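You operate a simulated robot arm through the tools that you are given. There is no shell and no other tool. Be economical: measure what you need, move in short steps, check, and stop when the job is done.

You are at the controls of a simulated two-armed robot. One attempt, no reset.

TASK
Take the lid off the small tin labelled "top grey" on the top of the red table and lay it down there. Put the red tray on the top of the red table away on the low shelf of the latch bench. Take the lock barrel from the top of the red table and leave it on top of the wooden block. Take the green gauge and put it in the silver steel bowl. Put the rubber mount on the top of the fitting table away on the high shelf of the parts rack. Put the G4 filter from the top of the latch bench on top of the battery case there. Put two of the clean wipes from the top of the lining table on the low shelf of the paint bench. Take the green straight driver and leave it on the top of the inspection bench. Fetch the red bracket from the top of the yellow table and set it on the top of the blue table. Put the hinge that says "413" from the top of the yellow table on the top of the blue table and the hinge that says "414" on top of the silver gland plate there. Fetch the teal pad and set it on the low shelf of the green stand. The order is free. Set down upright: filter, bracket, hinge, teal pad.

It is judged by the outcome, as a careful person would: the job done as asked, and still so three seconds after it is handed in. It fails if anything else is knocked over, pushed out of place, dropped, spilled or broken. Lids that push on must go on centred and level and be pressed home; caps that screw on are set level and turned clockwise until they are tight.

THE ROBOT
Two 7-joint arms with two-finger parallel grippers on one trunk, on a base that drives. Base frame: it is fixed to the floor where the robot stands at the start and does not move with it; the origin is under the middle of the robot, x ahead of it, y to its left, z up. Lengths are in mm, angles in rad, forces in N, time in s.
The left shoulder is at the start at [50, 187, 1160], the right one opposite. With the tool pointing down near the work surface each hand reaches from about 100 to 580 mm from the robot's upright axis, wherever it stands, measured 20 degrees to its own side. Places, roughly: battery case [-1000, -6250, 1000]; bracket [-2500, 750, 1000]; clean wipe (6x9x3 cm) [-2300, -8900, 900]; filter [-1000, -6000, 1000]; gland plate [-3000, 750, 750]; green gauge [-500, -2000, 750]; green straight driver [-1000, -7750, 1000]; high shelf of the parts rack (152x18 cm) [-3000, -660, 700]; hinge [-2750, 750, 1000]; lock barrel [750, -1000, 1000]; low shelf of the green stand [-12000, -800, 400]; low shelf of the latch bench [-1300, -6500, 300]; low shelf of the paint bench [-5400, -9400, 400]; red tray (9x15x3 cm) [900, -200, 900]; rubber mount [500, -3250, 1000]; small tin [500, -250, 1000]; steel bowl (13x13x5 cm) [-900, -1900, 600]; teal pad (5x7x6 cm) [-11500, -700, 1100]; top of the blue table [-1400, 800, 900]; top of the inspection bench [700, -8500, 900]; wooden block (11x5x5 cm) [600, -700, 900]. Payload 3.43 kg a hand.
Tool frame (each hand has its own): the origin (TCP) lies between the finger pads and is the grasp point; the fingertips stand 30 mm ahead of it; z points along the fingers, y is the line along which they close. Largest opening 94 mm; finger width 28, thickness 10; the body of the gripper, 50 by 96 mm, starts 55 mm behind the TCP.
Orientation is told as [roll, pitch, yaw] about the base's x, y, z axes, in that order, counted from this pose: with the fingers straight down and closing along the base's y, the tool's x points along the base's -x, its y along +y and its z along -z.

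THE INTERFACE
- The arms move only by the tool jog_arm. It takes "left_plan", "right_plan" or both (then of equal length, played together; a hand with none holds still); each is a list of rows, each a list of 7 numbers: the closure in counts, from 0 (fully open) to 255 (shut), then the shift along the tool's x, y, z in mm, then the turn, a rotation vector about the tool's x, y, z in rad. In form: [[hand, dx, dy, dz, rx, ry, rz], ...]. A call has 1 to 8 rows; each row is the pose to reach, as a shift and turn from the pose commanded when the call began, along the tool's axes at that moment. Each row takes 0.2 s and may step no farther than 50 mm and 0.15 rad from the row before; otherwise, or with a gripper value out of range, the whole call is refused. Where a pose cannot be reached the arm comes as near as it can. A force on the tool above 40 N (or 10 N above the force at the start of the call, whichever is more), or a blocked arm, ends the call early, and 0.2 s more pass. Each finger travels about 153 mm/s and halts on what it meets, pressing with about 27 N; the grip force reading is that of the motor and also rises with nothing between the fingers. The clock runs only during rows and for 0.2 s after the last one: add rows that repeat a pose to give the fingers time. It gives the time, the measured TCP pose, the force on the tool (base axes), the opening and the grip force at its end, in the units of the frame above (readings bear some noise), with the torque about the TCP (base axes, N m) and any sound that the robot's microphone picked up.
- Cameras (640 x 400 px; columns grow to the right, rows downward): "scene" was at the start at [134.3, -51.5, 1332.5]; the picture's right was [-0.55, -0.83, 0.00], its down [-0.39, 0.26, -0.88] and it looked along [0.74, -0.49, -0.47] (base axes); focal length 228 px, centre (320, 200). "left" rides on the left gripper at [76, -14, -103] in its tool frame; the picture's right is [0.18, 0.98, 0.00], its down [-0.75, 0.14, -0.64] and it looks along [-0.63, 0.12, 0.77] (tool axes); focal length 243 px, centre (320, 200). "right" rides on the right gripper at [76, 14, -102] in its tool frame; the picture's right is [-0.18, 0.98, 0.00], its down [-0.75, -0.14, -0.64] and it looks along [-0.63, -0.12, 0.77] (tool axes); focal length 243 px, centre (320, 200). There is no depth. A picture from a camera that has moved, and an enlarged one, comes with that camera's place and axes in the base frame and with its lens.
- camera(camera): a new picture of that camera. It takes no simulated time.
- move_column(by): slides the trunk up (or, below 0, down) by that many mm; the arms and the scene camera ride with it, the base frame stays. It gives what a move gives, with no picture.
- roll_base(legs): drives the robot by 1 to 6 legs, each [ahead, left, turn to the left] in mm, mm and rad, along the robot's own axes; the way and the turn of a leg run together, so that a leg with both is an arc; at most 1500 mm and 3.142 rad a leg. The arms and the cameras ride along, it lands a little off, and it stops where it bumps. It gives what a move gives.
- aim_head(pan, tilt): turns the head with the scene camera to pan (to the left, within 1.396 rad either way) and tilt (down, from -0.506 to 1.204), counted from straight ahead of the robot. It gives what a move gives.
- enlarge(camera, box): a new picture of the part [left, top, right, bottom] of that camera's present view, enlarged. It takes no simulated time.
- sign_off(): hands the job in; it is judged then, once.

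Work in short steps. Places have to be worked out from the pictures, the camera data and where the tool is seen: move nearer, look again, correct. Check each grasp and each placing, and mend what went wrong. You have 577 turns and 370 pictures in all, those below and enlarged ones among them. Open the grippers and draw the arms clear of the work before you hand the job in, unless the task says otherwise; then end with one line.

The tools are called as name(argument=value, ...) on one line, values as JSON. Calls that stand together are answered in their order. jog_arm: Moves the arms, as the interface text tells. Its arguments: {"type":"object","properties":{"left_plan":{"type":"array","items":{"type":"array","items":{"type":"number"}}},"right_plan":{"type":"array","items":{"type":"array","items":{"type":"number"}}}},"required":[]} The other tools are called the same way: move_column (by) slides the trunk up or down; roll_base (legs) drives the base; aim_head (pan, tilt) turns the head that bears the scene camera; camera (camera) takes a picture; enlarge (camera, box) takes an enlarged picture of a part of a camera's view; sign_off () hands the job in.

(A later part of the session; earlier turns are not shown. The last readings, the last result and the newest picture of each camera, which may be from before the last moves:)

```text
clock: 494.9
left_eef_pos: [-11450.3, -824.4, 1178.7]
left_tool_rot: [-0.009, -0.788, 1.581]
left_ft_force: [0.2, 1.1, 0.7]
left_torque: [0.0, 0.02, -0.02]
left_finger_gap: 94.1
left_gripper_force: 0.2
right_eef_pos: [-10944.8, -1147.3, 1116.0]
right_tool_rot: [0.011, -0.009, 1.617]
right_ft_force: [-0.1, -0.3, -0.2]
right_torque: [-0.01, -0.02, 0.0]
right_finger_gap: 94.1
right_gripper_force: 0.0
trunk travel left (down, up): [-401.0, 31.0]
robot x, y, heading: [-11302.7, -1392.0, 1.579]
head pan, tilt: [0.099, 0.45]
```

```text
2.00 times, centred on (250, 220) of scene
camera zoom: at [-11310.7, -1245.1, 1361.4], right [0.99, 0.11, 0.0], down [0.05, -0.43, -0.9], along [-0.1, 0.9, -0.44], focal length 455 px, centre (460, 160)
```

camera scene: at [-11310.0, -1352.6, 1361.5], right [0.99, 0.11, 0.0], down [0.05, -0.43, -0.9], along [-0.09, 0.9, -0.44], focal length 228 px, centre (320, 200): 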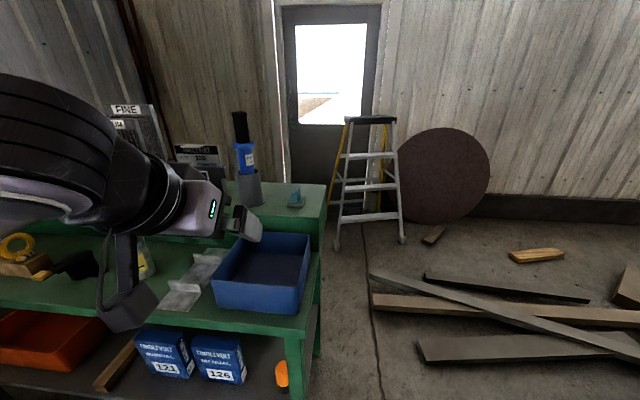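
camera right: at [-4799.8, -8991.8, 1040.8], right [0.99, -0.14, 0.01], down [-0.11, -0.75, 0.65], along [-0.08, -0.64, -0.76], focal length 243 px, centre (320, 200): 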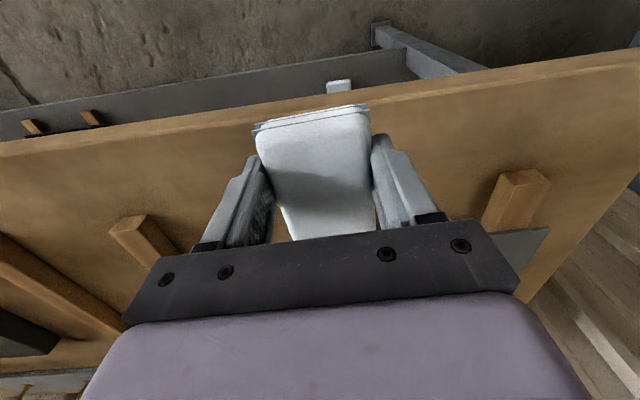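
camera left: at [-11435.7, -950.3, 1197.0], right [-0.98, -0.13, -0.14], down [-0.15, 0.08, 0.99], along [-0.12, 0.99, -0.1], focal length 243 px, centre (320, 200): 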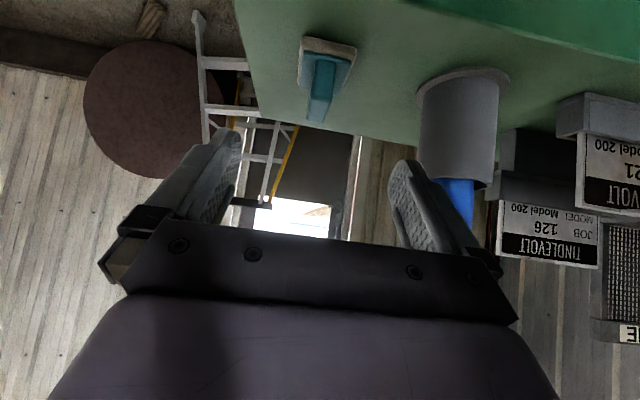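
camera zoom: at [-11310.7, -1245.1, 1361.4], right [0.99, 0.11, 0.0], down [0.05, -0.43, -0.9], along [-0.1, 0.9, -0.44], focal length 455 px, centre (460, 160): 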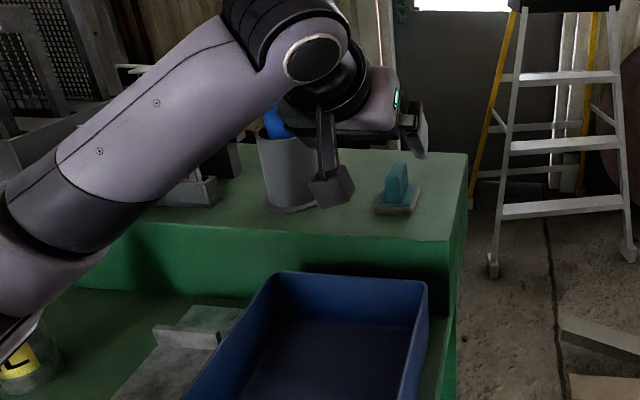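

The grip block spans z 1055–1102 at x≈-11448. I'll advance along the tool axis to z≈1091, and check just before closing.

jog_arm(left_plan=[[0, 1, 0, 40, 0, 0, 0], [20, 2, 0, 80, 0, 0, 0], [40, 3, 0, 105, 0, 0, 0], [60, 3, 0, 120, 0, 0, 0]])

camera(camera="left")

enlarge(camera="scene", box=[200, 140, 340, 260])

```text
clock: 495.9
left_eef_pos: [-11452.9, -741.1, 1089.7]
left_tool_rot: [-0.011, -0.788, 1.584]
left_ft_force: [0.1, 0.7, 0.3]
left_torque: [0.0, -0.03, 0.01]
left_finger_gap: 71.8
left_gripper_force: 0.0
right_eef_pos: [-10943.6, -1146.5, 1115.9]
right_tool_rot: [0.011, -0.007, 1.617]
right_ft_force: [-0.4, -0.4, -0.3]
right_torque: [-0.01, 0.02, 0.03]
right_finger_gap: 94.0
right_gripper_force: 0.0
trunk travel left (down, up): [-401.0, 31.0]
robot x, y, heading: [-11298.1, -1394.3, 1.579]
head pan, tilt: [0.099, 0.45]
```

```text
193 pictures are left
camera left: at [-11437.4, -867.7, 1109.0], right [-0.98, -0.13, -0.14], down [-0.15, 0.08, 0.99], along [-0.12, 0.99, -0.1], focal length 243 px, centre (320, 200)
```

left: 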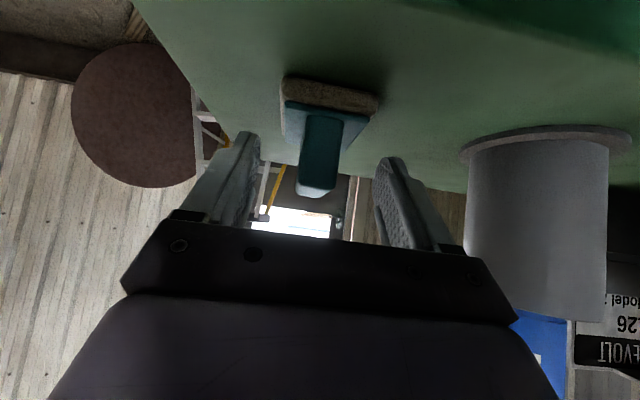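

```text
3.33 times, centred on (270, 200) of scene
camera zoom: at [-11310.7, -1245.0, 1361.4], right [0.99, 0.11, 0.0], down [0.05, -0.43, -0.9], along [-0.1, 0.9, -0.44], focal length 759 px, centre (487, 200)
```

zoom: 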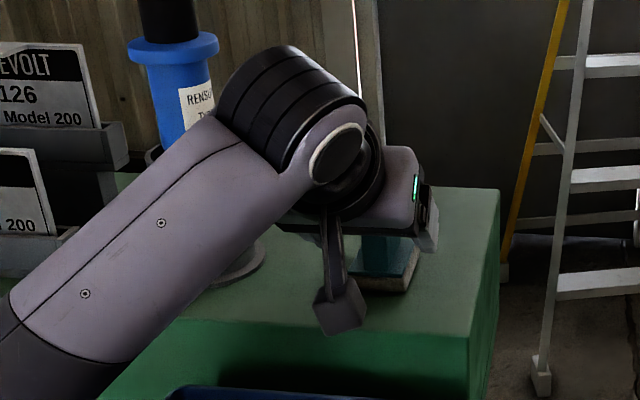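

The handle is centred between the fingers. Closing, then a small lift.

jog_arm(left_plan=[[120, 0, 0, 0, 0, 0, 0], [180, 0, 0, 0, 0, 0, 0], [230, 0, 0, 0, 0, 0, 0], [230, 0, 0, 0, 0, 0, 0], [230, -11, 0, -11, 0, 0, 0], [230, -28, 0, -28, 0, 0, 0]])

camera(camera="left")

```text
clock: 497.3
left_eef_pos: [-11451.2, -741.8, 1130.6]
left_tool_rot: [-0.008, -0.785, 1.586]
left_ft_force: [-0.7, 0.8, -0.4]
left_torque: [-0.02, 0.02, -0.02]
left_finger_gap: 23.1
left_gripper_force: 27.4
right_eef_pos: [-10944.2, -1147.2, 1116.7]
right_tool_rot: [0.013, -0.01, 1.617]
right_ft_force: [0.1, -0.6, 0.3]
right_torque: [0.0, 0.0, -0.01]
right_finger_gap: 94.0
right_gripper_force: 0.0
trunk travel left (down, up): [-401.0, 31.0]
robot x, y, heading: [-11299.7, -1395.4, 1.58]
head pan, tilt: [0.099, 0.45]
```

```text
191 pictures are left
camera left: at [-11436.1, -868.4, 1149.0], right [-0.98, -0.14, -0.14], down [-0.15, 0.08, 0.99], along [-0.12, 0.99, -0.1], focal length 243 px, centre (320, 200)
```

left: 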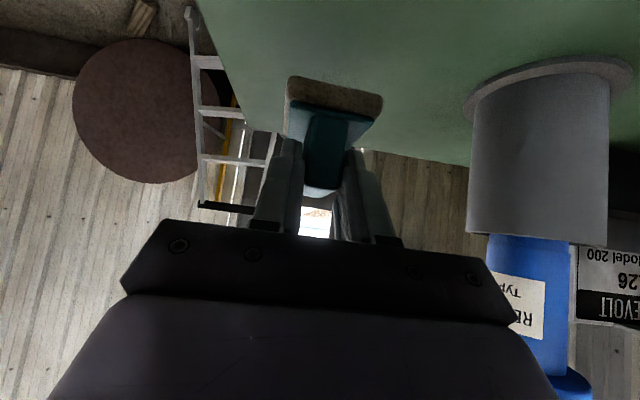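

The pad is held. I'll raise it 40, back away, then lower the trunk and view the shelf.

jog_arm(left_plan=[[230, -15, 0, -15, 0, 0, 0], [230, -30, 0, -30, 0, 0, 0], [230, -20, 0, -50, 0, 0, 0]])

roll_base(legs=[[-380, 0, 0]])

move_column(by=-400)

aim_head(pan=0.25, tilt=0.5)

camera(camera="scene")

```text
clock: 498.1
left_eef_pos: [-11450.0, -764.7, 1177.3]
left_tool_rot: [-0.011, -0.785, 1.583]
left_ft_force: [0.4, -0.7, -1.1]
left_torque: [0.02, 0.02, 0.01]
left_finger_gap: 23.6
left_gripper_force: 26.6
right_eef_pos: [-10944.4, -1147.5, 1114.9]
right_tool_rot: [0.012, -0.01, 1.616]
right_ft_force: [0.7, -0.2, -0.5]
right_torque: [0.01, -0.02, 0.03]
right_finger_gap: 93.7
right_gripper_force: 0.1
trunk travel left (down, up): [-401.0, 31.0]
robot x, y, heading: [-11299.4, -1394.2, 1.578]
head pan, tilt: [0.099, 0.45]
```

```text
clock: 500.4
left_eef_pos: [-11452.6, -1140.0, 1177.5]
left_tool_rot: [-0.01, -0.784, 1.591]
left_ft_force: [0.8, -1.1, -0.7]
left_torque: [-0.02, 0.0, 0.0]
left_finger_gap: 23.7
left_gripper_force: 26.9
right_eef_pos: [-10942.9, -1519.1, 1115.6]
right_tool_rot: [0.012, -0.008, 1.625]
right_ft_force: [0.3, 0.0, 1.2]
right_torque: [-0.02, 0.0, -0.01]
right_finger_gap: 94.1
right_gripper_force: 0.1
trunk travel left (down, up): [-401.0, 31.0]
robot x, y, heading: [-11300.3, -1774.5, 1.584]
head pan, tilt: [0.099, 0.45]
```

```text
clock: 504.3
left_eef_pos: [-11452.4, -1140.5, 777.7]
left_tool_rot: [-0.011, -0.786, 1.59]
left_ft_force: [-0.6, 0.2, -0.8]
left_torque: [0.01, 0.03, -0.03]
left_finger_gap: 23.3
left_gripper_force: 27.4
right_eef_pos: [-10942.6, -1519.5, 715.8]
right_tool_rot: [0.011, -0.007, 1.625]
right_ft_force: [0.6, 0.1, 0.5]
right_torque: [-0.02, 0.0, -0.02]
right_finger_gap: 93.9
right_gripper_force: 0.1
trunk travel left (down, up): [-1.0, 431.0]
robot x, y, heading: [-11294.6, -1769.2, 1.588]
head pan, tilt: [0.099, 0.45]
```

```text
clock: 505.0
left_eef_pos: [-11453.2, -1139.3, 778.1]
left_tool_rot: [-0.011, -0.786, 1.591]
left_ft_force: [-0.4, -0.7, -1.1]
left_torque: [0.01, 0.01, 0.03]
left_finger_gap: 23.4
left_gripper_force: 27.0
right_eef_pos: [-10943.4, -1519.0, 716.6]
right_tool_rot: [0.012, -0.008, 1.624]
right_ft_force: [0.2, -0.4, 0.6]
right_torque: [-0.01, 0.01, 0.04]
right_finger_gap: 94.2
right_gripper_force: 0.0
trunk travel left (down, up): [-1.0, 431.0]
robot x, y, heading: [-11294.5, -1770.3, 1.587]
head pan, tilt: [0.25, 0.499]
```

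```text
190 pictures are left
camera scene: at [-11321.1, -1623.9, 957.0], right [0.97, 0.26, 0.0], down [0.13, -0.46, -0.88], along [-0.23, 0.85, -0.48], focal length 228 px, centre (320, 200)
```

scene: 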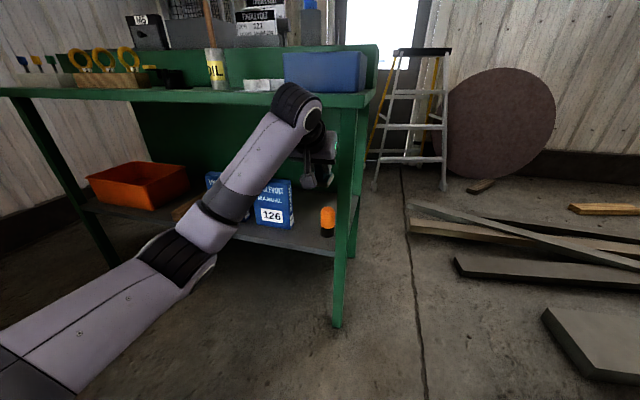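

The shelf is ≈z 395 with its front at y≈-1009. There is a 125 mm gap between the orange marker (-11484) and manual 126 (edge -11627), so I'll place at (-11558,-945). First I lower the hand in the open.

jog_arm(left_plan=[[230, 45, 0, 9, 0, 0, 0], [230, 90, 0, 18, 0, 0, 0], [230, 135, 0, 27, 0, 0, 0], [230, 180, 0, 36, 0, 0, 0], [230, 225, 0, 45, 0, 0, 0], [230, 270, 0, 54, 0, 0, 0], [230, 305, 0, 60, 0, 0, 0], [230, 305, 0, 60, 0, 0, 0]])

camera(camera="scene")

```text
clock: 506.8
left_eef_pos: [-11448.7, -1313.3, 523.0]
left_tool_rot: [-0.01, -0.788, 1.591]
left_ft_force: [1.1, 0.4, -0.8]
left_torque: [0.03, 0.0, -0.04]
left_finger_gap: 23.3
left_gripper_force: 27.2
right_eef_pos: [-10942.1, -1519.5, 716.9]
right_tool_rot: [0.013, -0.008, 1.626]
right_ft_force: [0.5, 0.7, -0.6]
right_torque: [-0.03, 0.01, 0.0]
right_finger_gap: 94.0
right_gripper_force: 0.0
trunk travel left (down, up): [-1.0, 431.0]
robot x, y, heading: [-11296.8, -1769.7, 1.586]
head pan, tilt: [0.25, 0.499]
```

```text
189 pictures are left
camera scene: at [-11321.1, -1623.9, 957.0], right [0.97, 0.26, 0.0], down [0.13, -0.46, -0.88], along [-0.23, 0.85, -0.48], focal length 228 px, centre (320, 200)
```

scene: 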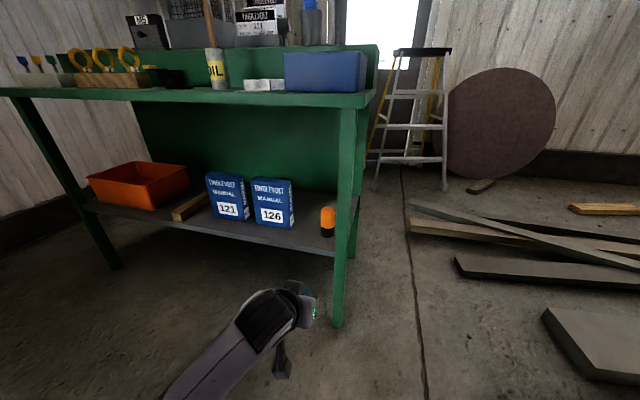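

Gap centre ≈(-11570,-905). I'll shift left 118, drive in 260, then look from the hand.

roll_base(legs=[[0, 118, -0.015], [255, 0, 0]])

camera(camera="left")

camera(camera="scene")

```text
clock: 509.4
left_eef_pos: [-11558.8, -1059.4, 522.7]
left_tool_rot: [-0.01, -0.786, 1.579]
left_ft_force: [0.0, -0.2, -0.2]
left_torque: [0.0, 0.01, 0.01]
left_finger_gap: 23.3
left_gripper_force: 27.6
right_eef_pos: [-11055.8, -1271.8, 715.8]
right_tool_rot: [0.013, -0.01, 1.613]
right_ft_force: [-0.1, -0.6, 0.3]
right_torque: [0.0, 0.02, 0.02]
right_finger_gap: 94.1
right_gripper_force: 0.0
trunk travel left (down, up): [-1.0, 431.0]
robot x, y, heading: [-11411.1, -1519.4, 1.578]
head pan, tilt: [0.25, 0.499]
```

```text
188 pictures are left
camera left: at [-11544.4, -1186.5, 541.2], right [-0.98, -0.13, -0.14], down [-0.15, 0.08, 0.99], along [-0.12, 0.99, -0.1], focal length 243 px, centre (320, 200)
```

left: 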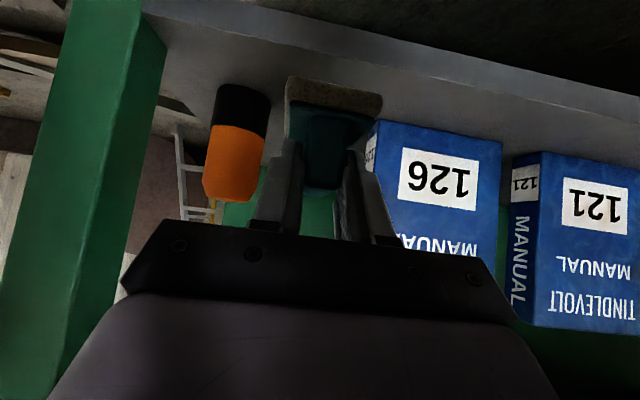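

```text
187 pictures are left
camera scene: at [-11435.7, -1372.1, 957.0], right [0.97, 0.25, 0.0], down [0.12, -0.46, -0.88], along [-0.22, 0.85, -0.48], focal length 228 px, centre (320, 200)
```

scene: 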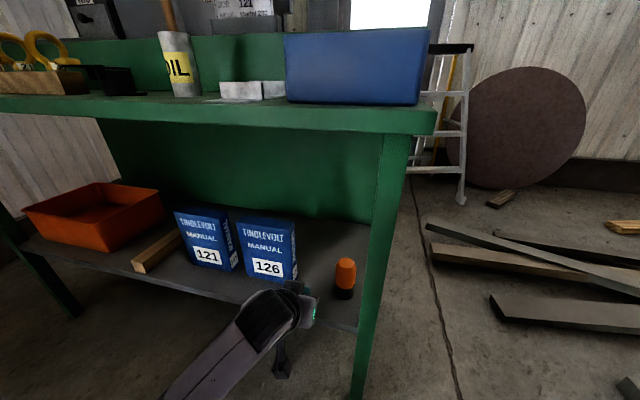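

Gap is x -11640…-11510. I'll move in 110 and down 68, centred at x≈-11575.

jog_arm(left_plan=[[230, -30, 8, 30, 0, 0, 0], [230, -60, 16, 60, 0, 0, 0], [230, -78, 16, 78, 0, 0, 0], [230, -50, 16, 105, 0, 0, 0], [230, -30, 16, 126, 0, 0, 0], [230, -30, 16, 126, 0, 0, 0]])

camera(camera="left")

enlarge(camera="scene", box=[180, 200, 400, 360])

```text
clock: 510.8
left_eef_pos: [-11580.0, -941.3, 469.3]
left_tool_rot: [-0.001, -0.815, 1.577]
left_ft_force: [0.7, 2.1, 19.5]
left_torque: [-0.19, -0.02, 0.0]
left_finger_gap: 23.4
left_gripper_force: 26.4
right_eef_pos: [-11057.4, -1271.6, 718.6]
right_tool_rot: [0.014, -0.011, 1.612]
right_ft_force: [0.5, 0.2, 0.0]
right_torque: [0.0, 0.0, 0.0]
right_finger_gap: 94.2
right_gripper_force: 0.0
trunk travel left (down, up): [-1.0, 431.0]
robot x, y, heading: [-11411.1, -1516.3, 1.574]
head pan, tilt: [0.25, 0.499]
```

```text
186 pictures are left
camera left: at [-11564.0, -1068.4, 484.6], right [-0.98, -0.13, -0.13], down [-0.14, 0.05, 0.99], along [-0.13, 0.99, -0.07], focal length 243 px, centre (320, 200)
```

left: 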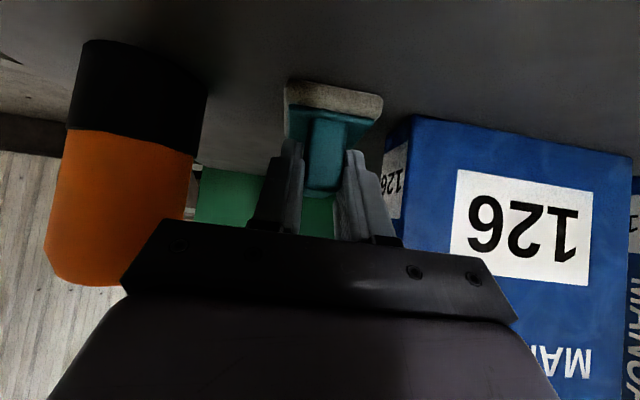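

```text
2.50 times, centred on (290, 280) of scene
camera zoom: at [-11436.2, -1372.6, 958.2], right [0.97, 0.25, 0.0], down [0.12, -0.46, -0.88], along [-0.22, 0.85, -0.48], focal length 569 px, centre (395, 0)
```

zoom: 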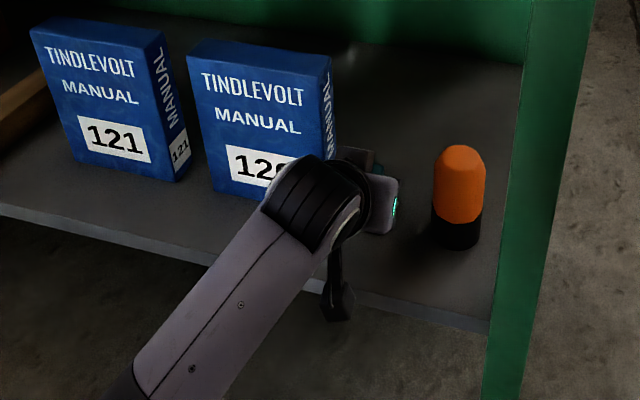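

The pad is pressed onto the shelf (19 N, shelf ≈421). I'll relieve the load before release.

jog_arm(left_plan=[[230, -5, 0, -5, 0, 0, 0], [230, -7, 0, -7, 0, 0, 0], [230, -7, 0, -7, 0, 0, 0]])

camera(camera="left")

```text
clock: 511.6
left_eef_pos: [-11585.6, -944.9, 472.5]
left_tool_rot: [0.014, -0.8, 1.575]
left_ft_force: [0.3, 0.2, -0.7]
left_torque: [0.03, 0.01, 0.04]
left_finger_gap: 23.4
left_gripper_force: 26.7
right_eef_pos: [-11056.1, -1271.8, 716.6]
right_tool_rot: [0.01, -0.009, 1.61]
right_ft_force: [-1.0, -0.4, 0.2]
right_torque: [0.02, 0.01, 0.04]
right_finger_gap: 94.0
right_gripper_force: 0.1
trunk travel left (down, up): [-1.0, 431.0]
robot x, y, heading: [-11414.5, -1517.9, 1.576]
head pan, tilt: [0.25, 0.499]
```

```text
184 pictures are left
camera left: at [-11568.6, -1071.0, 489.0], right [-0.98, -0.14, -0.12], down [-0.13, 0.06, 0.99], along [-0.13, 0.99, -0.08], focal length 243 px, centre (320, 200)
```

left: 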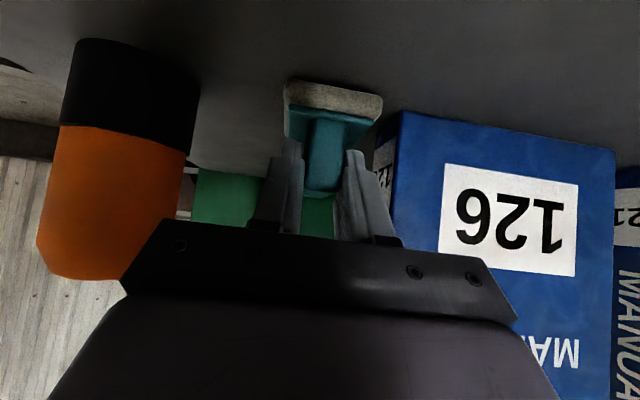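

Load is zero now. I'll lower 3 mm and release gently.

jog_arm(left_plan=[[230, 2, 0, 2, 0, 0, 0], [230, 3, 0, 3, 0, 0, 0]])

```text
clock: 512.2
left_eef_pos: [-11590.1, -941.2, 470.4]
left_tool_rot: [0.018, -0.808, 1.574]
left_ft_force: [-1.1, 0.3, -0.9]
left_torque: [0.0, -0.04, 0.06]
left_finger_gap: 23.6
left_gripper_force: 26.7
right_eef_pos: [-11058.4, -1272.0, 717.6]
right_tool_rot: [0.011, -0.01, 1.614]
right_ft_force: [-0.4, -0.6, 0.4]
right_torque: [-0.04, 0.01, 0.0]
right_finger_gap: 93.7
right_gripper_force: 0.1
trunk travel left (down, up): [-1.0, 431.0]
robot x, y, heading: [-11413.5, -1517.9, 1.574]
head pan, tilt: [0.25, 0.499]
```

The hand drifts while force at the tool is nil, so my low elbow is probably resting on the shelf's edge. I'll lift, back out, raise the trunk and come in with a higher elbow.

jog_arm(left_plan=[[230, -15, 0, -15, 0, 0, 0], [230, -30, 0, -30, 0, 0, 0]])

roll_base(legs=[[-280, 0, 0]])

move_column(by=180)

camera(camera="scene")

camera(camera="left")

```text
clock: 512.8
left_eef_pos: [-11595.7, -954.2, 492.0]
left_tool_rot: [0.038, -0.775, 1.562]
left_ft_force: [0.9, 0.7, -0.3]
left_torque: [-0.04, 0.01, -0.03]
left_finger_gap: 23.3
left_gripper_force: 27.2
right_eef_pos: [-11059.9, -1273.1, 717.7]
right_tool_rot: [0.002, -0.01, 1.614]
right_ft_force: [0.2, 0.9, 0.4]
right_torque: [0.0, 0.02, 0.01]
right_finger_gap: 94.1
right_gripper_force: 0.0
trunk travel left (down, up): [-1.0, 431.0]
robot x, y, heading: [-11414.6, -1519.7, 1.573]
head pan, tilt: [0.25, 0.499]
```

```text
clock: 514.8
left_eef_pos: [-11592.5, -1237.0, 498.7]
left_tool_rot: [0.026, -0.783, 1.567]
left_ft_force: [0.8, -0.6, -0.3]
left_torque: [-0.02, -0.04, -0.03]
left_finger_gap: 23.4
left_gripper_force: 27.0
right_eef_pos: [-11058.3, -1559.7, 719.1]
right_tool_rot: [0.004, -0.005, 1.61]
right_ft_force: [-0.2, 0.4, -0.6]
right_torque: [-0.02, 0.0, -0.02]
right_finger_gap: 94.1
right_gripper_force: 0.0
trunk travel left (down, up): [-1.0, 431.0]
robot x, y, heading: [-11414.0, -1805.9, 1.575]
head pan, tilt: [0.25, 0.499]
```

```text
clock: 516.8
left_eef_pos: [-11589.0, -1237.0, 680.7]
left_tool_rot: [0.039, -0.784, 1.559]
left_ft_force: [0.3, -0.5, -0.2]
left_torque: [0.0, 0.03, -0.01]
left_finger_gap: 23.4
left_gripper_force: 26.9
right_eef_pos: [-11055.3, -1559.6, 896.5]
right_tool_rot: [0.011, -0.009, 1.611]
right_ft_force: [0.4, 1.4, 0.2]
right_torque: [0.05, 0.0, 0.0]
right_finger_gap: 93.7
right_gripper_force: 0.1
trunk travel left (down, up): [-181.0, 251.0]
robot x, y, heading: [-11412.7, -1812.1, 1.571]
head pan, tilt: [0.25, 0.499]
```

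```text
183 pictures are left
camera scene: at [-11434.8, -1659.8, 1136.9], right [0.97, 0.25, 0.0], down [0.12, -0.46, -0.88], along [-0.22, 0.85, -0.48], focal length 228 px, centre (320, 200)
```

scene: 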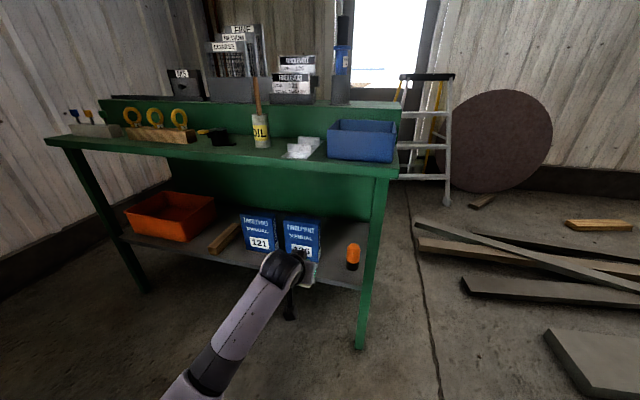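

```text
182 pictures are left
camera left: at [-11572.7, -1363.4, 698.4], right [-0.98, -0.14, -0.1], down [-0.11, 0.08, 0.99], along [-0.14, 0.99, -0.09], focal length 243 px, centre (320, 200)
```

left: 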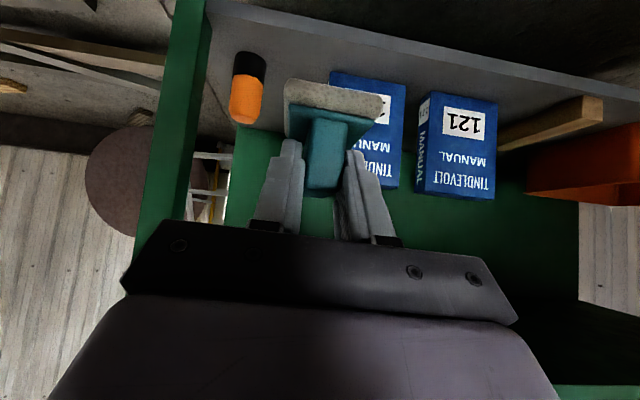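

The pad is still well gripped. With the shoulder higher, I'll lower the hand to z≈530 and straighten the small roll.

jog_arm(left_plan=[[230, 30, 0, 30, 0.02, 0, 0], [230, 60, 0, 60, 0.044, 0, 0], [230, 85, 0, 85, 0.044, 0, 0], [230, 106, 0, 106, 0.044, 0, 0], [230, 106, 0, 106, 0.044, 0, 0]])

camera(camera="scene")

```text
clock: 518.0
left_eef_pos: [-11592.2, -1237.2, 529.1]
left_tool_rot: [-0.005, -0.787, 1.56]
left_ft_force: [-0.7, 0.1, -1.3]
left_torque: [0.02, 0.0, 0.01]
left_finger_gap: 23.5
left_gripper_force: 27.6
right_eef_pos: [-11055.2, -1559.3, 896.3]
right_tool_rot: [0.012, -0.008, 1.609]
right_ft_force: [-0.1, 0.7, 0.6]
right_torque: [-0.01, 0.02, -0.01]
right_finger_gap: 94.0
right_gripper_force: 0.0
trunk travel left (down, up): [-181.0, 251.0]
robot x, y, heading: [-11412.5, -1807.4, 1.573]
head pan, tilt: [0.25, 0.499]
```

```text
181 pictures are left
camera scene: at [-11434.8, -1659.8, 1137.0], right [0.97, 0.25, 0.0], down [0.12, -0.46, -0.88], along [-0.22, 0.85, -0.48], focal length 228 px, centre (320, 200)
```

scene: 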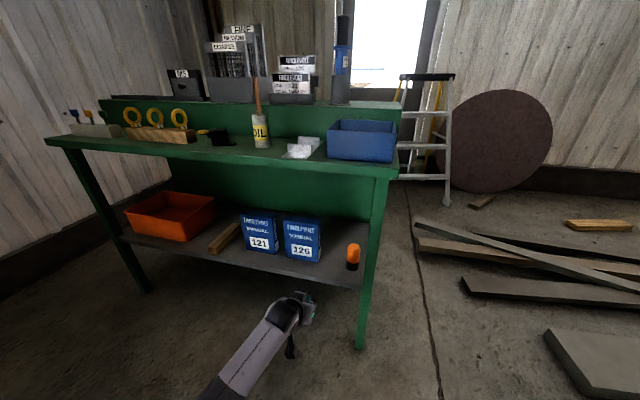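

The forearm now slopes down from a higher elbow. Driving in 283 with a 15 mm shift right.

roll_base(legs=[[285, -15, 0]])

camera(camera="left")

enlarge(camera="scene", box=[180, 200, 400, 400])

```text
clock: 520.0
left_eef_pos: [-11578.7, -950.2, 530.6]
left_tool_rot: [-0.005, -0.786, 1.556]
left_ft_force: [0.4, 0.4, -0.8]
left_torque: [0.0, 0.0, -0.03]
left_finger_gap: 23.4
left_gripper_force: 27.3
right_eef_pos: [-11040.3, -1273.0, 895.4]
right_tool_rot: [0.013, -0.01, 1.61]
right_ft_force: [0.2, -0.4, 0.3]
right_torque: [0.0, -0.01, 0.03]
right_finger_gap: 93.9
right_gripper_force: 0.1
trunk travel left (down, up): [-181.0, 251.0]
robot x, y, heading: [-11400.0, -1518.4, 1.566]
head pan, tilt: [0.25, 0.499]
```

```text
180 pictures are left
camera left: at [-11565.8, -1076.2, 548.6], right [-0.98, -0.11, -0.13], down [-0.14, 0.08, 0.99], along [-0.1, 0.99, -0.1], focal length 243 px, centre (320, 200)
```

left: 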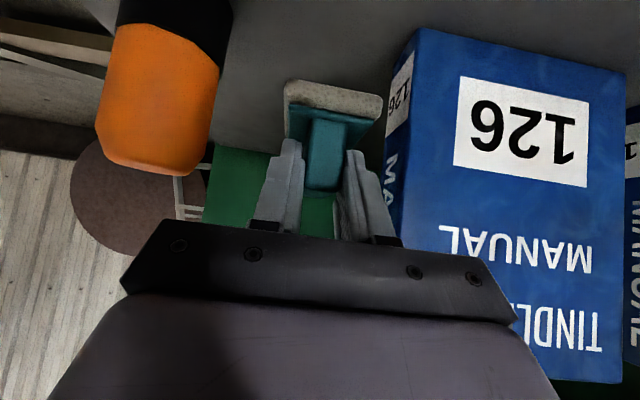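

```text
2.00 times, centred on (290, 300) of scene
camera zoom: at [-11420.3, -1372.2, 1137.0], right [0.97, 0.25, 0.0], down [0.12, -0.46, -0.88], along [-0.22, 0.85, -0.48], focal length 455 px, centre (380, 0)
```

zoom: 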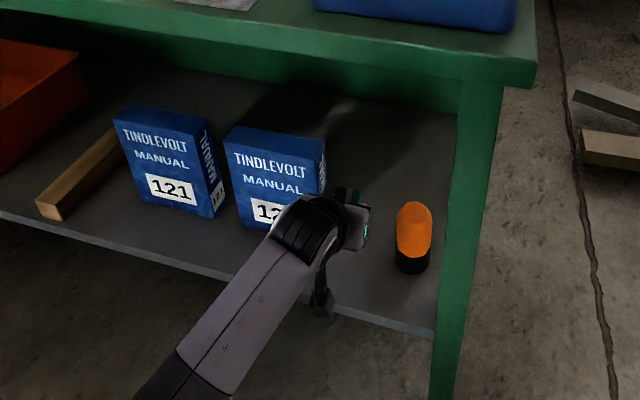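

Pad is midway between marker and manual. Lowering in steps to contact.

jog_arm(left_plan=[[230, 18, 0, 18, 0, 0, 0], [230, 32, 0, 32, 0, 0, 0], [230, 38, 0, 38, 0, 0, 0], [230, 38, 0, 38, 0, 0, 0]])

```text
clock: 521.0
left_eef_pos: [-11578.2, -950.3, 475.8]
left_tool_rot: [-0.005, -0.786, 1.556]
left_ft_force: [0.1, -1.0, -0.5]
left_torque: [-0.01, -0.05, -0.01]
left_finger_gap: 23.3
left_gripper_force: 27.0
right_eef_pos: [-11040.6, -1272.9, 897.5]
right_tool_rot: [0.011, -0.009, 1.608]
right_ft_force: [0.0, 0.1, 0.0]
right_torque: [-0.03, 0.03, -0.04]
right_finger_gap: 94.1
right_gripper_force: 0.0
trunk travel left (down, up): [-181.0, 251.0]
robot x, y, heading: [-11400.4, -1518.9, 1.571]
head pan, tilt: [0.25, 0.499]
```

jog_arm(left_plan=[[230, 4, 0, 4, 0, 0, 0], [230, 7, 0, 7, 0, 0, 0], [230, 10, 0, 10, 0, 0, 0]])

```text
clock: 521.8
left_eef_pos: [-11577.2, -947.0, 468.6]
left_tool_rot: [-0.006, -0.798, 1.557]
left_ft_force: [0.7, -3.4, 19.8]
left_torque: [-0.13, 0.0, 0.01]
left_finger_gap: 23.7
left_gripper_force: 26.6
right_eef_pos: [-11040.7, -1274.7, 895.9]
right_tool_rot: [0.012, -0.011, 1.61]
right_ft_force: [-0.7, 0.8, -0.8]
right_torque: [-0.05, 0.0, 0.03]
right_finger_gap: 94.1
right_gripper_force: 0.1
trunk travel left (down, up): [-181.0, 251.0]
robot x, y, heading: [-11398.6, -1520.8, 1.571]
head pan, tilt: [0.25, 0.499]
```

True contact at 469 (20 N). Ease 3 mm and release.

jog_arm(left_plan=[[230, -3, 0, -3, 0, 0, 0], [200, -3, 0, -3, 0, 0, 0], [170, -3, 0, -3, 0, 0, 0], [140, -3, 0, -3, 0, 0, 0], [140, -3, 0, -3, 0, 0, 0]])

camera(camera="left")

```text
clock: 523.0
left_eef_pos: [-11577.4, -949.7, 467.7]
left_tool_rot: [-0.005, -0.784, 1.557]
left_ft_force: [-0.5, 0.1, -1.0]
left_torque: [-0.04, 0.02, 0.0]
left_finger_gap: 42.3
left_gripper_force: 0.1
right_eef_pos: [-11039.6, -1272.6, 895.3]
right_tool_rot: [0.01, -0.009, 1.609]
right_ft_force: [-0.1, 1.0, 0.0]
right_torque: [-0.03, -0.01, -0.01]
right_finger_gap: 94.1
right_gripper_force: 0.0
trunk travel left (down, up): [-181.0, 251.0]
robot x, y, heading: [-11394.2, -1519.4, 1.565]
head pan, tilt: [0.25, 0.499]
```

```text
178 pictures are left
camera left: at [-11565.9, -1076.4, 486.4], right [-0.98, -0.11, -0.13], down [-0.14, 0.08, 0.99], along [-0.1, 0.99, -0.1], focal length 243 px, centre (320, 200)
```

left: 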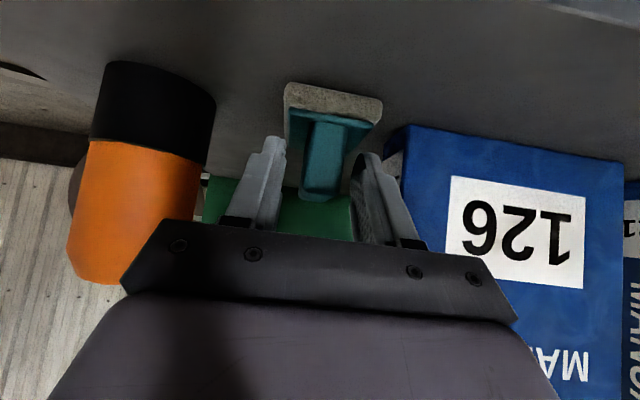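

Released and standing. Retreat along the tool axis and back off.

jog_arm(left_plan=[[140, 0, 0, -30, 0, 0, 0], [140, 0, 0, -70, 0, 0, 0], [140, 0, 0, -100, 0, 0, 0]])

camera(camera="left")

roll_base(legs=[[-300, 0, 0]])

enlarge(camera="scene", box=[200, 180, 400, 340])

```text
clock: 523.8
left_eef_pos: [-11579.8, -1017.6, 535.3]
left_tool_rot: [-0.006, -0.787, 1.556]
left_ft_force: [-0.6, -1.2, -0.5]
left_torque: [-0.01, 0.01, 0.01]
left_finger_gap: 42.3
left_gripper_force: 0.0
right_eef_pos: [-11039.9, -1272.6, 896.8]
right_tool_rot: [0.012, -0.008, 1.61]
right_ft_force: [-0.1, 0.2, 0.9]
right_torque: [0.02, -0.01, 0.01]
right_finger_gap: 94.2
right_gripper_force: 0.0
trunk travel left (down, up): [-181.0, 251.0]
robot x, y, heading: [-11397.5, -1517.9, 1.575]
head pan, tilt: [0.25, 0.499]
```

```text
177 pictures are left
camera left: at [-11567.7, -1145.6, 553.9], right [-0.98, -0.11, -0.13], down [-0.14, 0.08, 0.99], along [-0.1, 0.99, -0.1], focal length 243 px, centre (320, 200)
```

left: 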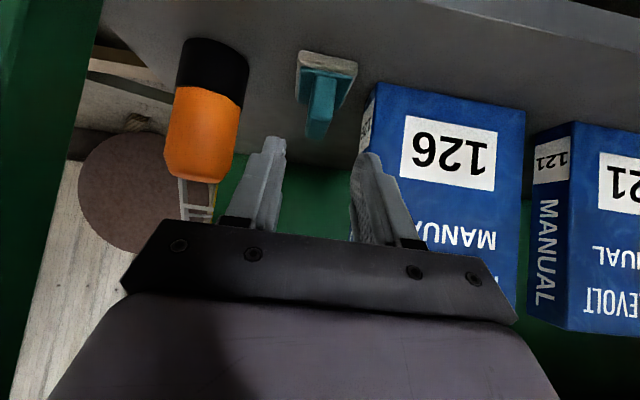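

```text
clock: 525.9
left_eef_pos: [-11581.6, -1321.5, 535.2]
left_tool_rot: [-0.004, -0.784, 1.558]
left_ft_force: [0.3, 0.3, 0.0]
left_torque: [0.02, -0.01, -0.01]
left_finger_gap: 42.0
left_gripper_force: 0.1
right_eef_pos: [-11040.0, -1573.7, 894.8]
right_tool_rot: [0.012, -0.009, 1.611]
right_ft_force: [0.1, -0.3, -0.8]
right_torque: [0.02, 0.02, -0.01]
right_finger_gap: 94.1
right_gripper_force: 0.0
trunk travel left (down, up): [-181.0, 251.0]
robot x, y, heading: [-11394.7, -1820.2, 1.571]
head pan, tilt: [0.25, 0.499]
```

```text
2.50 times, centred on (300, 260) of scene
camera zoom: at [-11420.1, -1674.7, 1137.0], right [0.97, 0.25, 0.0], down [0.12, -0.46, -0.88], along [-0.22, 0.85, -0.48], focal length 569 px, centre (370, 50)
```

zoom: 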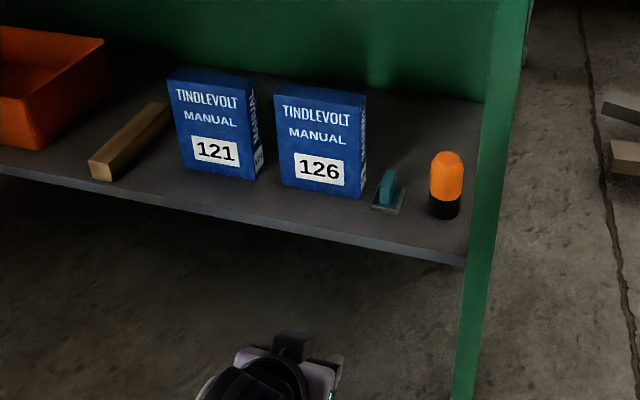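

The teal pad stands on the shelf. Restoring the left hand and raising the trunk for the return trip.

move_column(by=240)

jog_arm(left_plan=[[0, -20, 0, -20, 0, 0.13, 0], [0, -45, 0, -45, 0, 0.26, 0], [0, -70, 0, -70, 0, 0.39, 0], [0, -100, 0, -100, 0, 0.52, 0], [0, -130, 0, -130, 0, 0.65, 0], [0, -160, 0, -160, 0, 0.785, 0], [0, -180, 0, -180, 0, 0.785, 0]])

roll_base(legs=[[180, -1095, 0], [190, -600, 0], [135, -460, 0], [0, -1100, 0], [0, -1400, 0]])

```text
clock: 528.4
left_eef_pos: [-11580.8, -1321.4, 773.9]
left_tool_rot: [-0.005, -0.784, 1.558]
left_ft_force: [0.4, 0.4, -0.3]
left_torque: [-0.01, -0.03, 0.0]
left_finger_gap: 42.3
left_gripper_force: 0.0
right_eef_pos: [-11040.4, -1574.2, 1135.3]
right_tool_rot: [0.012, -0.01, 1.611]
right_ft_force: [0.8, -0.8, -0.2]
right_torque: [-0.01, -0.02, 0.01]
right_finger_gap: 94.1
right_gripper_force: 0.2
trunk travel left (down, up): [-421.0, 11.0]
robot x, y, heading: [-11399.7, -1827.1, 1.57]
head pan, tilt: [0.25, 0.499]
```

```text
clock: 530.2
left_eef_pos: [-11625.3, -1262.2, 988.6]
left_tool_rot: [0.033, 0.007, 1.605]
left_ft_force: [0.5, -1.0, 0.2]
left_torque: [0.01, 0.02, -0.01]
left_finger_gap: 93.9
left_gripper_force: 0.0
left hand out of reach, approached as far as the arm can: row 5, 6, 7
right_eef_pos: [-11040.7, -1574.5, 1136.8]
right_tool_rot: [0.014, -0.009, 1.611]
right_ft_force: [-0.6, -0.7, 0.0]
right_torque: [0.02, 0.03, -0.05]
right_finger_gap: 94.2
right_gripper_force: 0.0
trunk travel left (down, up): [-421.0, 11.0]
robot x, y, heading: [-11397.1, -1820.6, 1.576]
head pan, tilt: [0.25, 0.499]
stopped in row 7 (left hand): the arm was blocked; the commanded pose is now the measured one
```

```text
clock: 553.0
left_eef_pos: [-7004.9, -793.6, 988.6]
left_tool_rot: [0.033, 0.006, 1.578]
left_ft_force: [-0.2, 0.5, -0.3]
left_torque: [-0.02, -0.02, 0.0]
left_finger_gap: 94.1
left_gripper_force: 0.0
right_eef_pos: [-6429.3, -1118.7, 1136.2]
right_tool_rot: [0.014, -0.009, 1.585]
right_ft_force: [0.5, 0.3, -0.2]
right_torque: [-0.02, 0.04, 0.0]
right_finger_gap: 94.0
right_gripper_force: 0.0
trunk travel left (down, up): [-421.0, 11.0]
robot x, y, heading: [-6790.8, -1352.4, 1.55]
head pan, tilt: [0.25, 0.499]
```

Back in the open. I'll retract the left hand, turn to face +x and look.

jog_arm(left_plan=[[0, 40, -10, -30, 0, 0, 0], [0, 80, -20, -60, 0, 0, 0], [0, 120, -30, -90, 0, 0, 0], [0, 150, -40, -110, -0.03, 0, 0]])

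roll_base(legs=[[250, 0, 0], [0, 0, -1.55], [1200, 0, 0]])

aim_head(pan=0.2, tilt=0.2)

camera(camera="scene")

```text
refused: row 1 steps farther than a row can; nothing moved
```

```text
clock: 564.4
left_eef_pos: [-5004.9, -930.4, 988.2]
left_tool_rot: [0.034, 0.008, 0.007]
left_ft_force: [-0.3, 0.7, -0.1]
left_torque: [0.0, 0.0, 0.01]
left_finger_gap: 93.8
left_gripper_force: 0.0
right_eef_pos: [-5332.1, -1507.3, 1136.3]
right_tool_rot: [0.013, -0.009, 0.013]
right_ft_force: [-0.1, -0.7, -0.7]
right_torque: [-0.04, 0.02, 0.01]
right_finger_gap: 94.0
right_gripper_force: 0.1
trunk travel left (down, up): [-421.0, 11.0]
robot x, y, heading: [-5571.0, -1147.0, -0.026]
head pan, tilt: [0.25, 0.499]
```

```text
clock: 565.2
left_eef_pos: [-5004.6, -930.0, 988.8]
left_tool_rot: [0.033, 0.008, 0.007]
left_ft_force: [-0.2, 0.5, -0.6]
left_torque: [0.0, -0.02, -0.01]
left_finger_gap: 94.2
left_gripper_force: 0.0
right_eef_pos: [-5330.6, -1507.6, 1136.1]
right_tool_rot: [0.011, -0.01, 0.013]
right_ft_force: [0.3, -0.1, 0.9]
right_torque: [-0.01, -0.04, -0.05]
right_finger_gap: 94.0
right_gripper_force: 0.0
trunk travel left (down, up): [-421.0, 11.0]
robot x, y, heading: [-5564.9, -1146.6, -0.021]
head pan, tilt: [0.201, 0.201]
```

```text
175 pictures are left
camera scene: at [-5416.9, -1130.1, 1404.6], right [0.18, -0.98, 0.0], down [-0.2, -0.04, -0.98], along [0.96, 0.17, -0.2], focal length 228 px, centre (320, 200)
```

scene: 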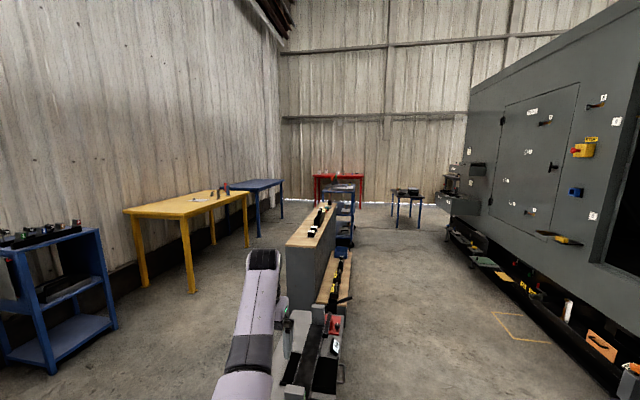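

I see the parts rack ahead, the yellow table at left (x -3550…-1900, y>520), then the blue table. I'll retract the left hand and drive into the corridor in front of the yellow table.

jog_arm(left_plan=[[0, 35, -5, -25, 0, 0, 0], [0, 70, -10, -50, -0.03, 0, 0], [0, 105, -20, -75, -0.03, 0, 0], [0, 140, -30, -100, -0.03, 0, 0]])

roll_base(legs=[[0, 0, 0.021], [0, 1150, 0], [1500, 0, 0], [1100, 0, 0]])

aim_head(pan=1.0, tilt=0.35)

camera(camera="scene")

```text
clock: 566.4
left_eef_pos: [-5009.7, -895.3, 1005.1]
left_tool_rot: [0.093, 0.012, 0.052]
left_ft_force: [-0.8, -1.6, -0.1]
left_torque: [0.02, 0.01, 0.03]
left_finger_gap: 94.1
left_gripper_force: 0.1
left hand out of reach, approached as far as the arm can: row 1, 2, 3, 4
right_eef_pos: [-5331.6, -1507.4, 1135.7]
right_tool_rot: [0.012, -0.009, 0.014]
right_ft_force: [-0.2, 0.1, -0.4]
right_torque: [0.01, 0.02, -0.01]
right_finger_gap: 93.8
right_gripper_force: 0.0
trunk travel left (down, up): [-421.0, 11.0]
robot x, y, heading: [-5565.2, -1144.2, -0.025]
head pan, tilt: [0.201, 0.201]
stopped in row 4 (left hand): the arm was blocked; the commanded pose is now the measured one
```

```text
clock: 584.8
left_eef_pos: [-2401.5, 293.7, 1005.0]
left_tool_rot: [0.092, 0.013, 0.069]
left_ft_force: [-0.3, 0.0, -0.8]
left_torque: [-0.01, 0.02, -0.01]
left_finger_gap: 93.8
left_gripper_force: 0.0
right_eef_pos: [-2710.6, -322.5, 1136.1]
right_tool_rot: [0.012, -0.009, 0.032]
right_ft_force: [-0.8, -0.5, -0.1]
right_torque: [0.02, -0.02, 0.02]
right_finger_gap: 94.1
right_gripper_force: 0.0
trunk travel left (down, up): [-421.0, 11.0]
robot x, y, heading: [-2955.9, 37.4, -0.007]
head pan, tilt: [0.201, 0.201]
```

```text
clock: 586.0
left_eef_pos: [-2402.2, 293.2, 1004.4]
left_tool_rot: [0.092, 0.012, 0.069]
left_ft_force: [-0.4, 0.0, 0.4]
left_torque: [-0.01, 0.02, 0.01]
left_finger_gap: 93.8
left_gripper_force: 0.1
right_eef_pos: [-2711.1, -324.0, 1136.1]
right_tool_rot: [0.012, -0.01, 0.03]
right_ft_force: [-0.2, -0.4, 1.4]
right_torque: [0.01, 0.03, 0.0]
right_finger_gap: 94.1
right_gripper_force: 0.2
trunk travel left (down, up): [-421.0, 11.0]
robot x, y, heading: [-2949.6, 35.5, -0.006]
head pan, tilt: [1.0, 0.351]
```

```text
174 pictures are left
camera scene: at [-2844.5, 111.6, 1390.7], right [0.84, -0.55, 0.0], down [-0.19, -0.29, -0.94], along [0.51, 0.79, -0.34], focal length 228 px, centre (320, 200)
```

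scene: 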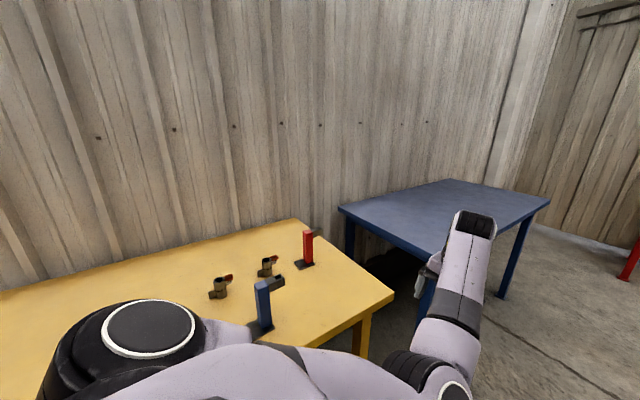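

The left arm has folded into an awkward elbow-in posture that blocks retraction. I'll raise the hand and move it outward to unfold it.

jog_arm(left_plan=[[0, 0, 20, -30, 0, 0, 0], [0, 0, 40, -60, 0, 0, 0], [0, 0, 60, -90, 0, 0, 0], [0, 0, 80, -120, 0, 0, 0], [0, 0, 100, -150, 0, 0, 0], [0, 0, 110, -180, 0, 0, 0]])

camera(camera="scene")

```text
clock: 587.4
left_eef_pos: [-2406.6, 384.8, 1191.9]
left_tool_rot: [0.092, 0.013, 0.067]
left_ft_force: [0.2, 0.4, 0.6]
left_torque: [0.0, 0.01, -0.02]
left_finger_gap: 94.1
left_gripper_force: 0.0
right_eef_pos: [-2711.6, -323.9, 1136.1]
right_tool_rot: [0.012, -0.01, 0.032]
right_ft_force: [-0.7, 0.4, 0.2]
right_torque: [-0.01, -0.01, 0.01]
right_finger_gap: 93.7
right_gripper_force: 0.1
trunk travel left (down, up): [-421.0, 11.0]
robot x, y, heading: [-2952.6, 36.7, -0.009]
head pan, tilt: [1.0, 0.351]
```

```text
173 pictures are left
camera scene: at [-2844.9, 111.7, 1390.6], right [0.84, -0.55, 0.0], down [-0.19, -0.29, -0.94], along [0.51, 0.79, -0.34], focal length 228 px, centre (320, 200)
```

scene: 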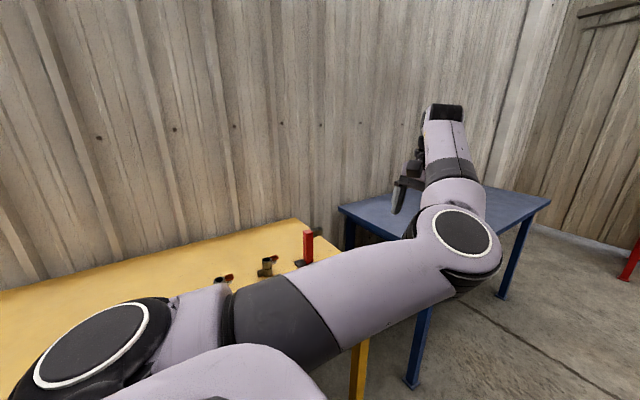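

Better. Now I'll bring the hand further out to the left and back, to swing the elbow outward.

jog_arm(left_plan=[[0, 10, 40, -10, 0, 0, 0], [0, 20, 80, -20, 0, 0, 0], [0, 40, 110, -30, 0, 0, 0], [0, 75, 125, -30, 0, 0, 0], [0, 115, 130, -30, -0.05, 0, 0.03], [0, 155, 130, -30, -0.09, 0, 0.06], [0, 195, 130, -30, -0.09, 0, 0.06]])

camera(camera="scene")

```text
clock: 589.0
left_eef_pos: [-2613.4, 499.4, 1237.7]
left_tool_rot: [0.182, 0.021, 0.006]
left_ft_force: [0.3, -0.7, 0.0]
left_torque: [0.0, -0.01, -0.01]
left_finger_gap: 94.1
left_gripper_force: 0.1
right_eef_pos: [-2711.2, -324.7, 1135.8]
right_tool_rot: [0.011, -0.008, 0.032]
right_ft_force: [-0.9, 0.4, -1.0]
right_torque: [0.05, 0.0, 0.01]
right_finger_gap: 94.0
right_gripper_force: 0.0
trunk travel left (down, up): [-421.0, 11.0]
robot x, y, heading: [-2955.4, 34.0, -0.003]
head pan, tilt: [1.0, 0.351]
```

```text
172 pictures are left
camera scene: at [-2845.1, 111.6, 1390.7], right [0.84, -0.55, 0.0], down [-0.19, -0.29, -0.94], along [0.51, 0.79, -0.34], focal length 228 px, centre (320, 200)
```

scene: 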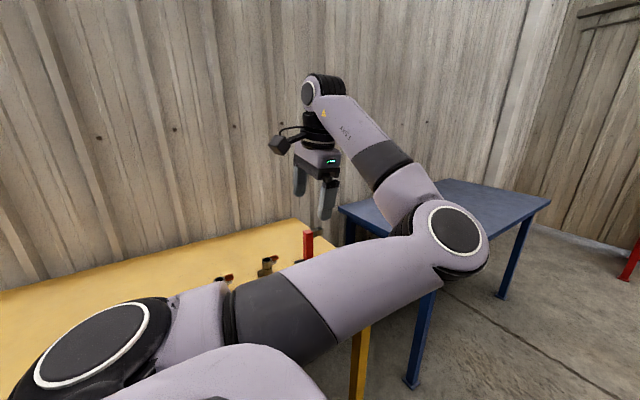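

The roll correction went the wrong way. I'll bring the left hand back toward the centre at this height, fixing the roll, to see if the elbow recovers.

jog_arm(left_plan=[[0, 0, -40, 0, 0.09, 0, 0], [0, 0, -80, 0, 0.18, 0, 0], [0, 0, -120, 0, 0.18, 0, 0], [0, 0, -160, 0, 0.18, 0, 0], [0, 0, -200, 0, 0.18, 0, 0], [0, 0, -240, 0, 0.18, 0, 0], [0, 0, -280, 0, 0.18, 0, 0], [0, 0, -310, 0, 0.18, 0, 0]])

camera(camera="scene")

```text
clock: 590.8
left_eef_pos: [-2587.0, 440.8, 1212.6]
left_tool_rot: [-0.002, 0.019, 0.021]
left_ft_force: [0.0, -0.6, -0.1]
left_torque: [0.01, -0.01, 0.03]
left_finger_gap: 94.0
left_gripper_force: 0.0
left hand out of reach, approached as far as the arm can: row 2, 3, 4, 5, 6, 7, 8
right_eef_pos: [-2712.8, -323.9, 1135.0]
right_tool_rot: [0.012, -0.009, 0.031]
right_ft_force: [0.7, 0.3, 0.1]
right_torque: [0.01, -0.01, 0.01]
right_finger_gap: 94.2
right_gripper_force: 0.0
trunk travel left (down, up): [-421.0, 11.0]
robot x, y, heading: [-2950.9, 35.5, -0.003]
head pan, tilt: [1.0, 0.351]
```

```text
171 pictures are left
camera scene: at [-2844.7, 111.7, 1390.7], right [0.84, -0.55, 0.0], down [-0.19, -0.29, -0.94], along [0.51, 0.79, -0.34], focal length 228 px, centre (320, 200)
```

scene: 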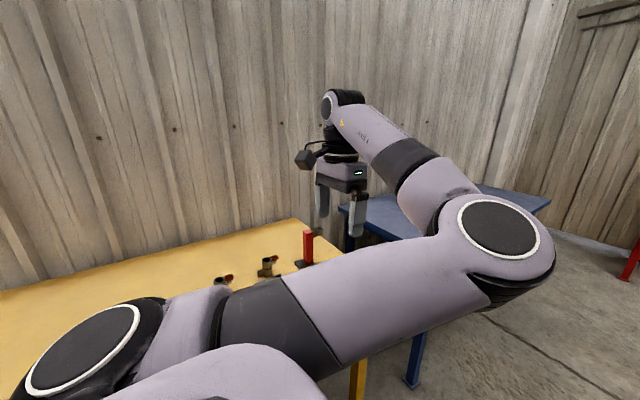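

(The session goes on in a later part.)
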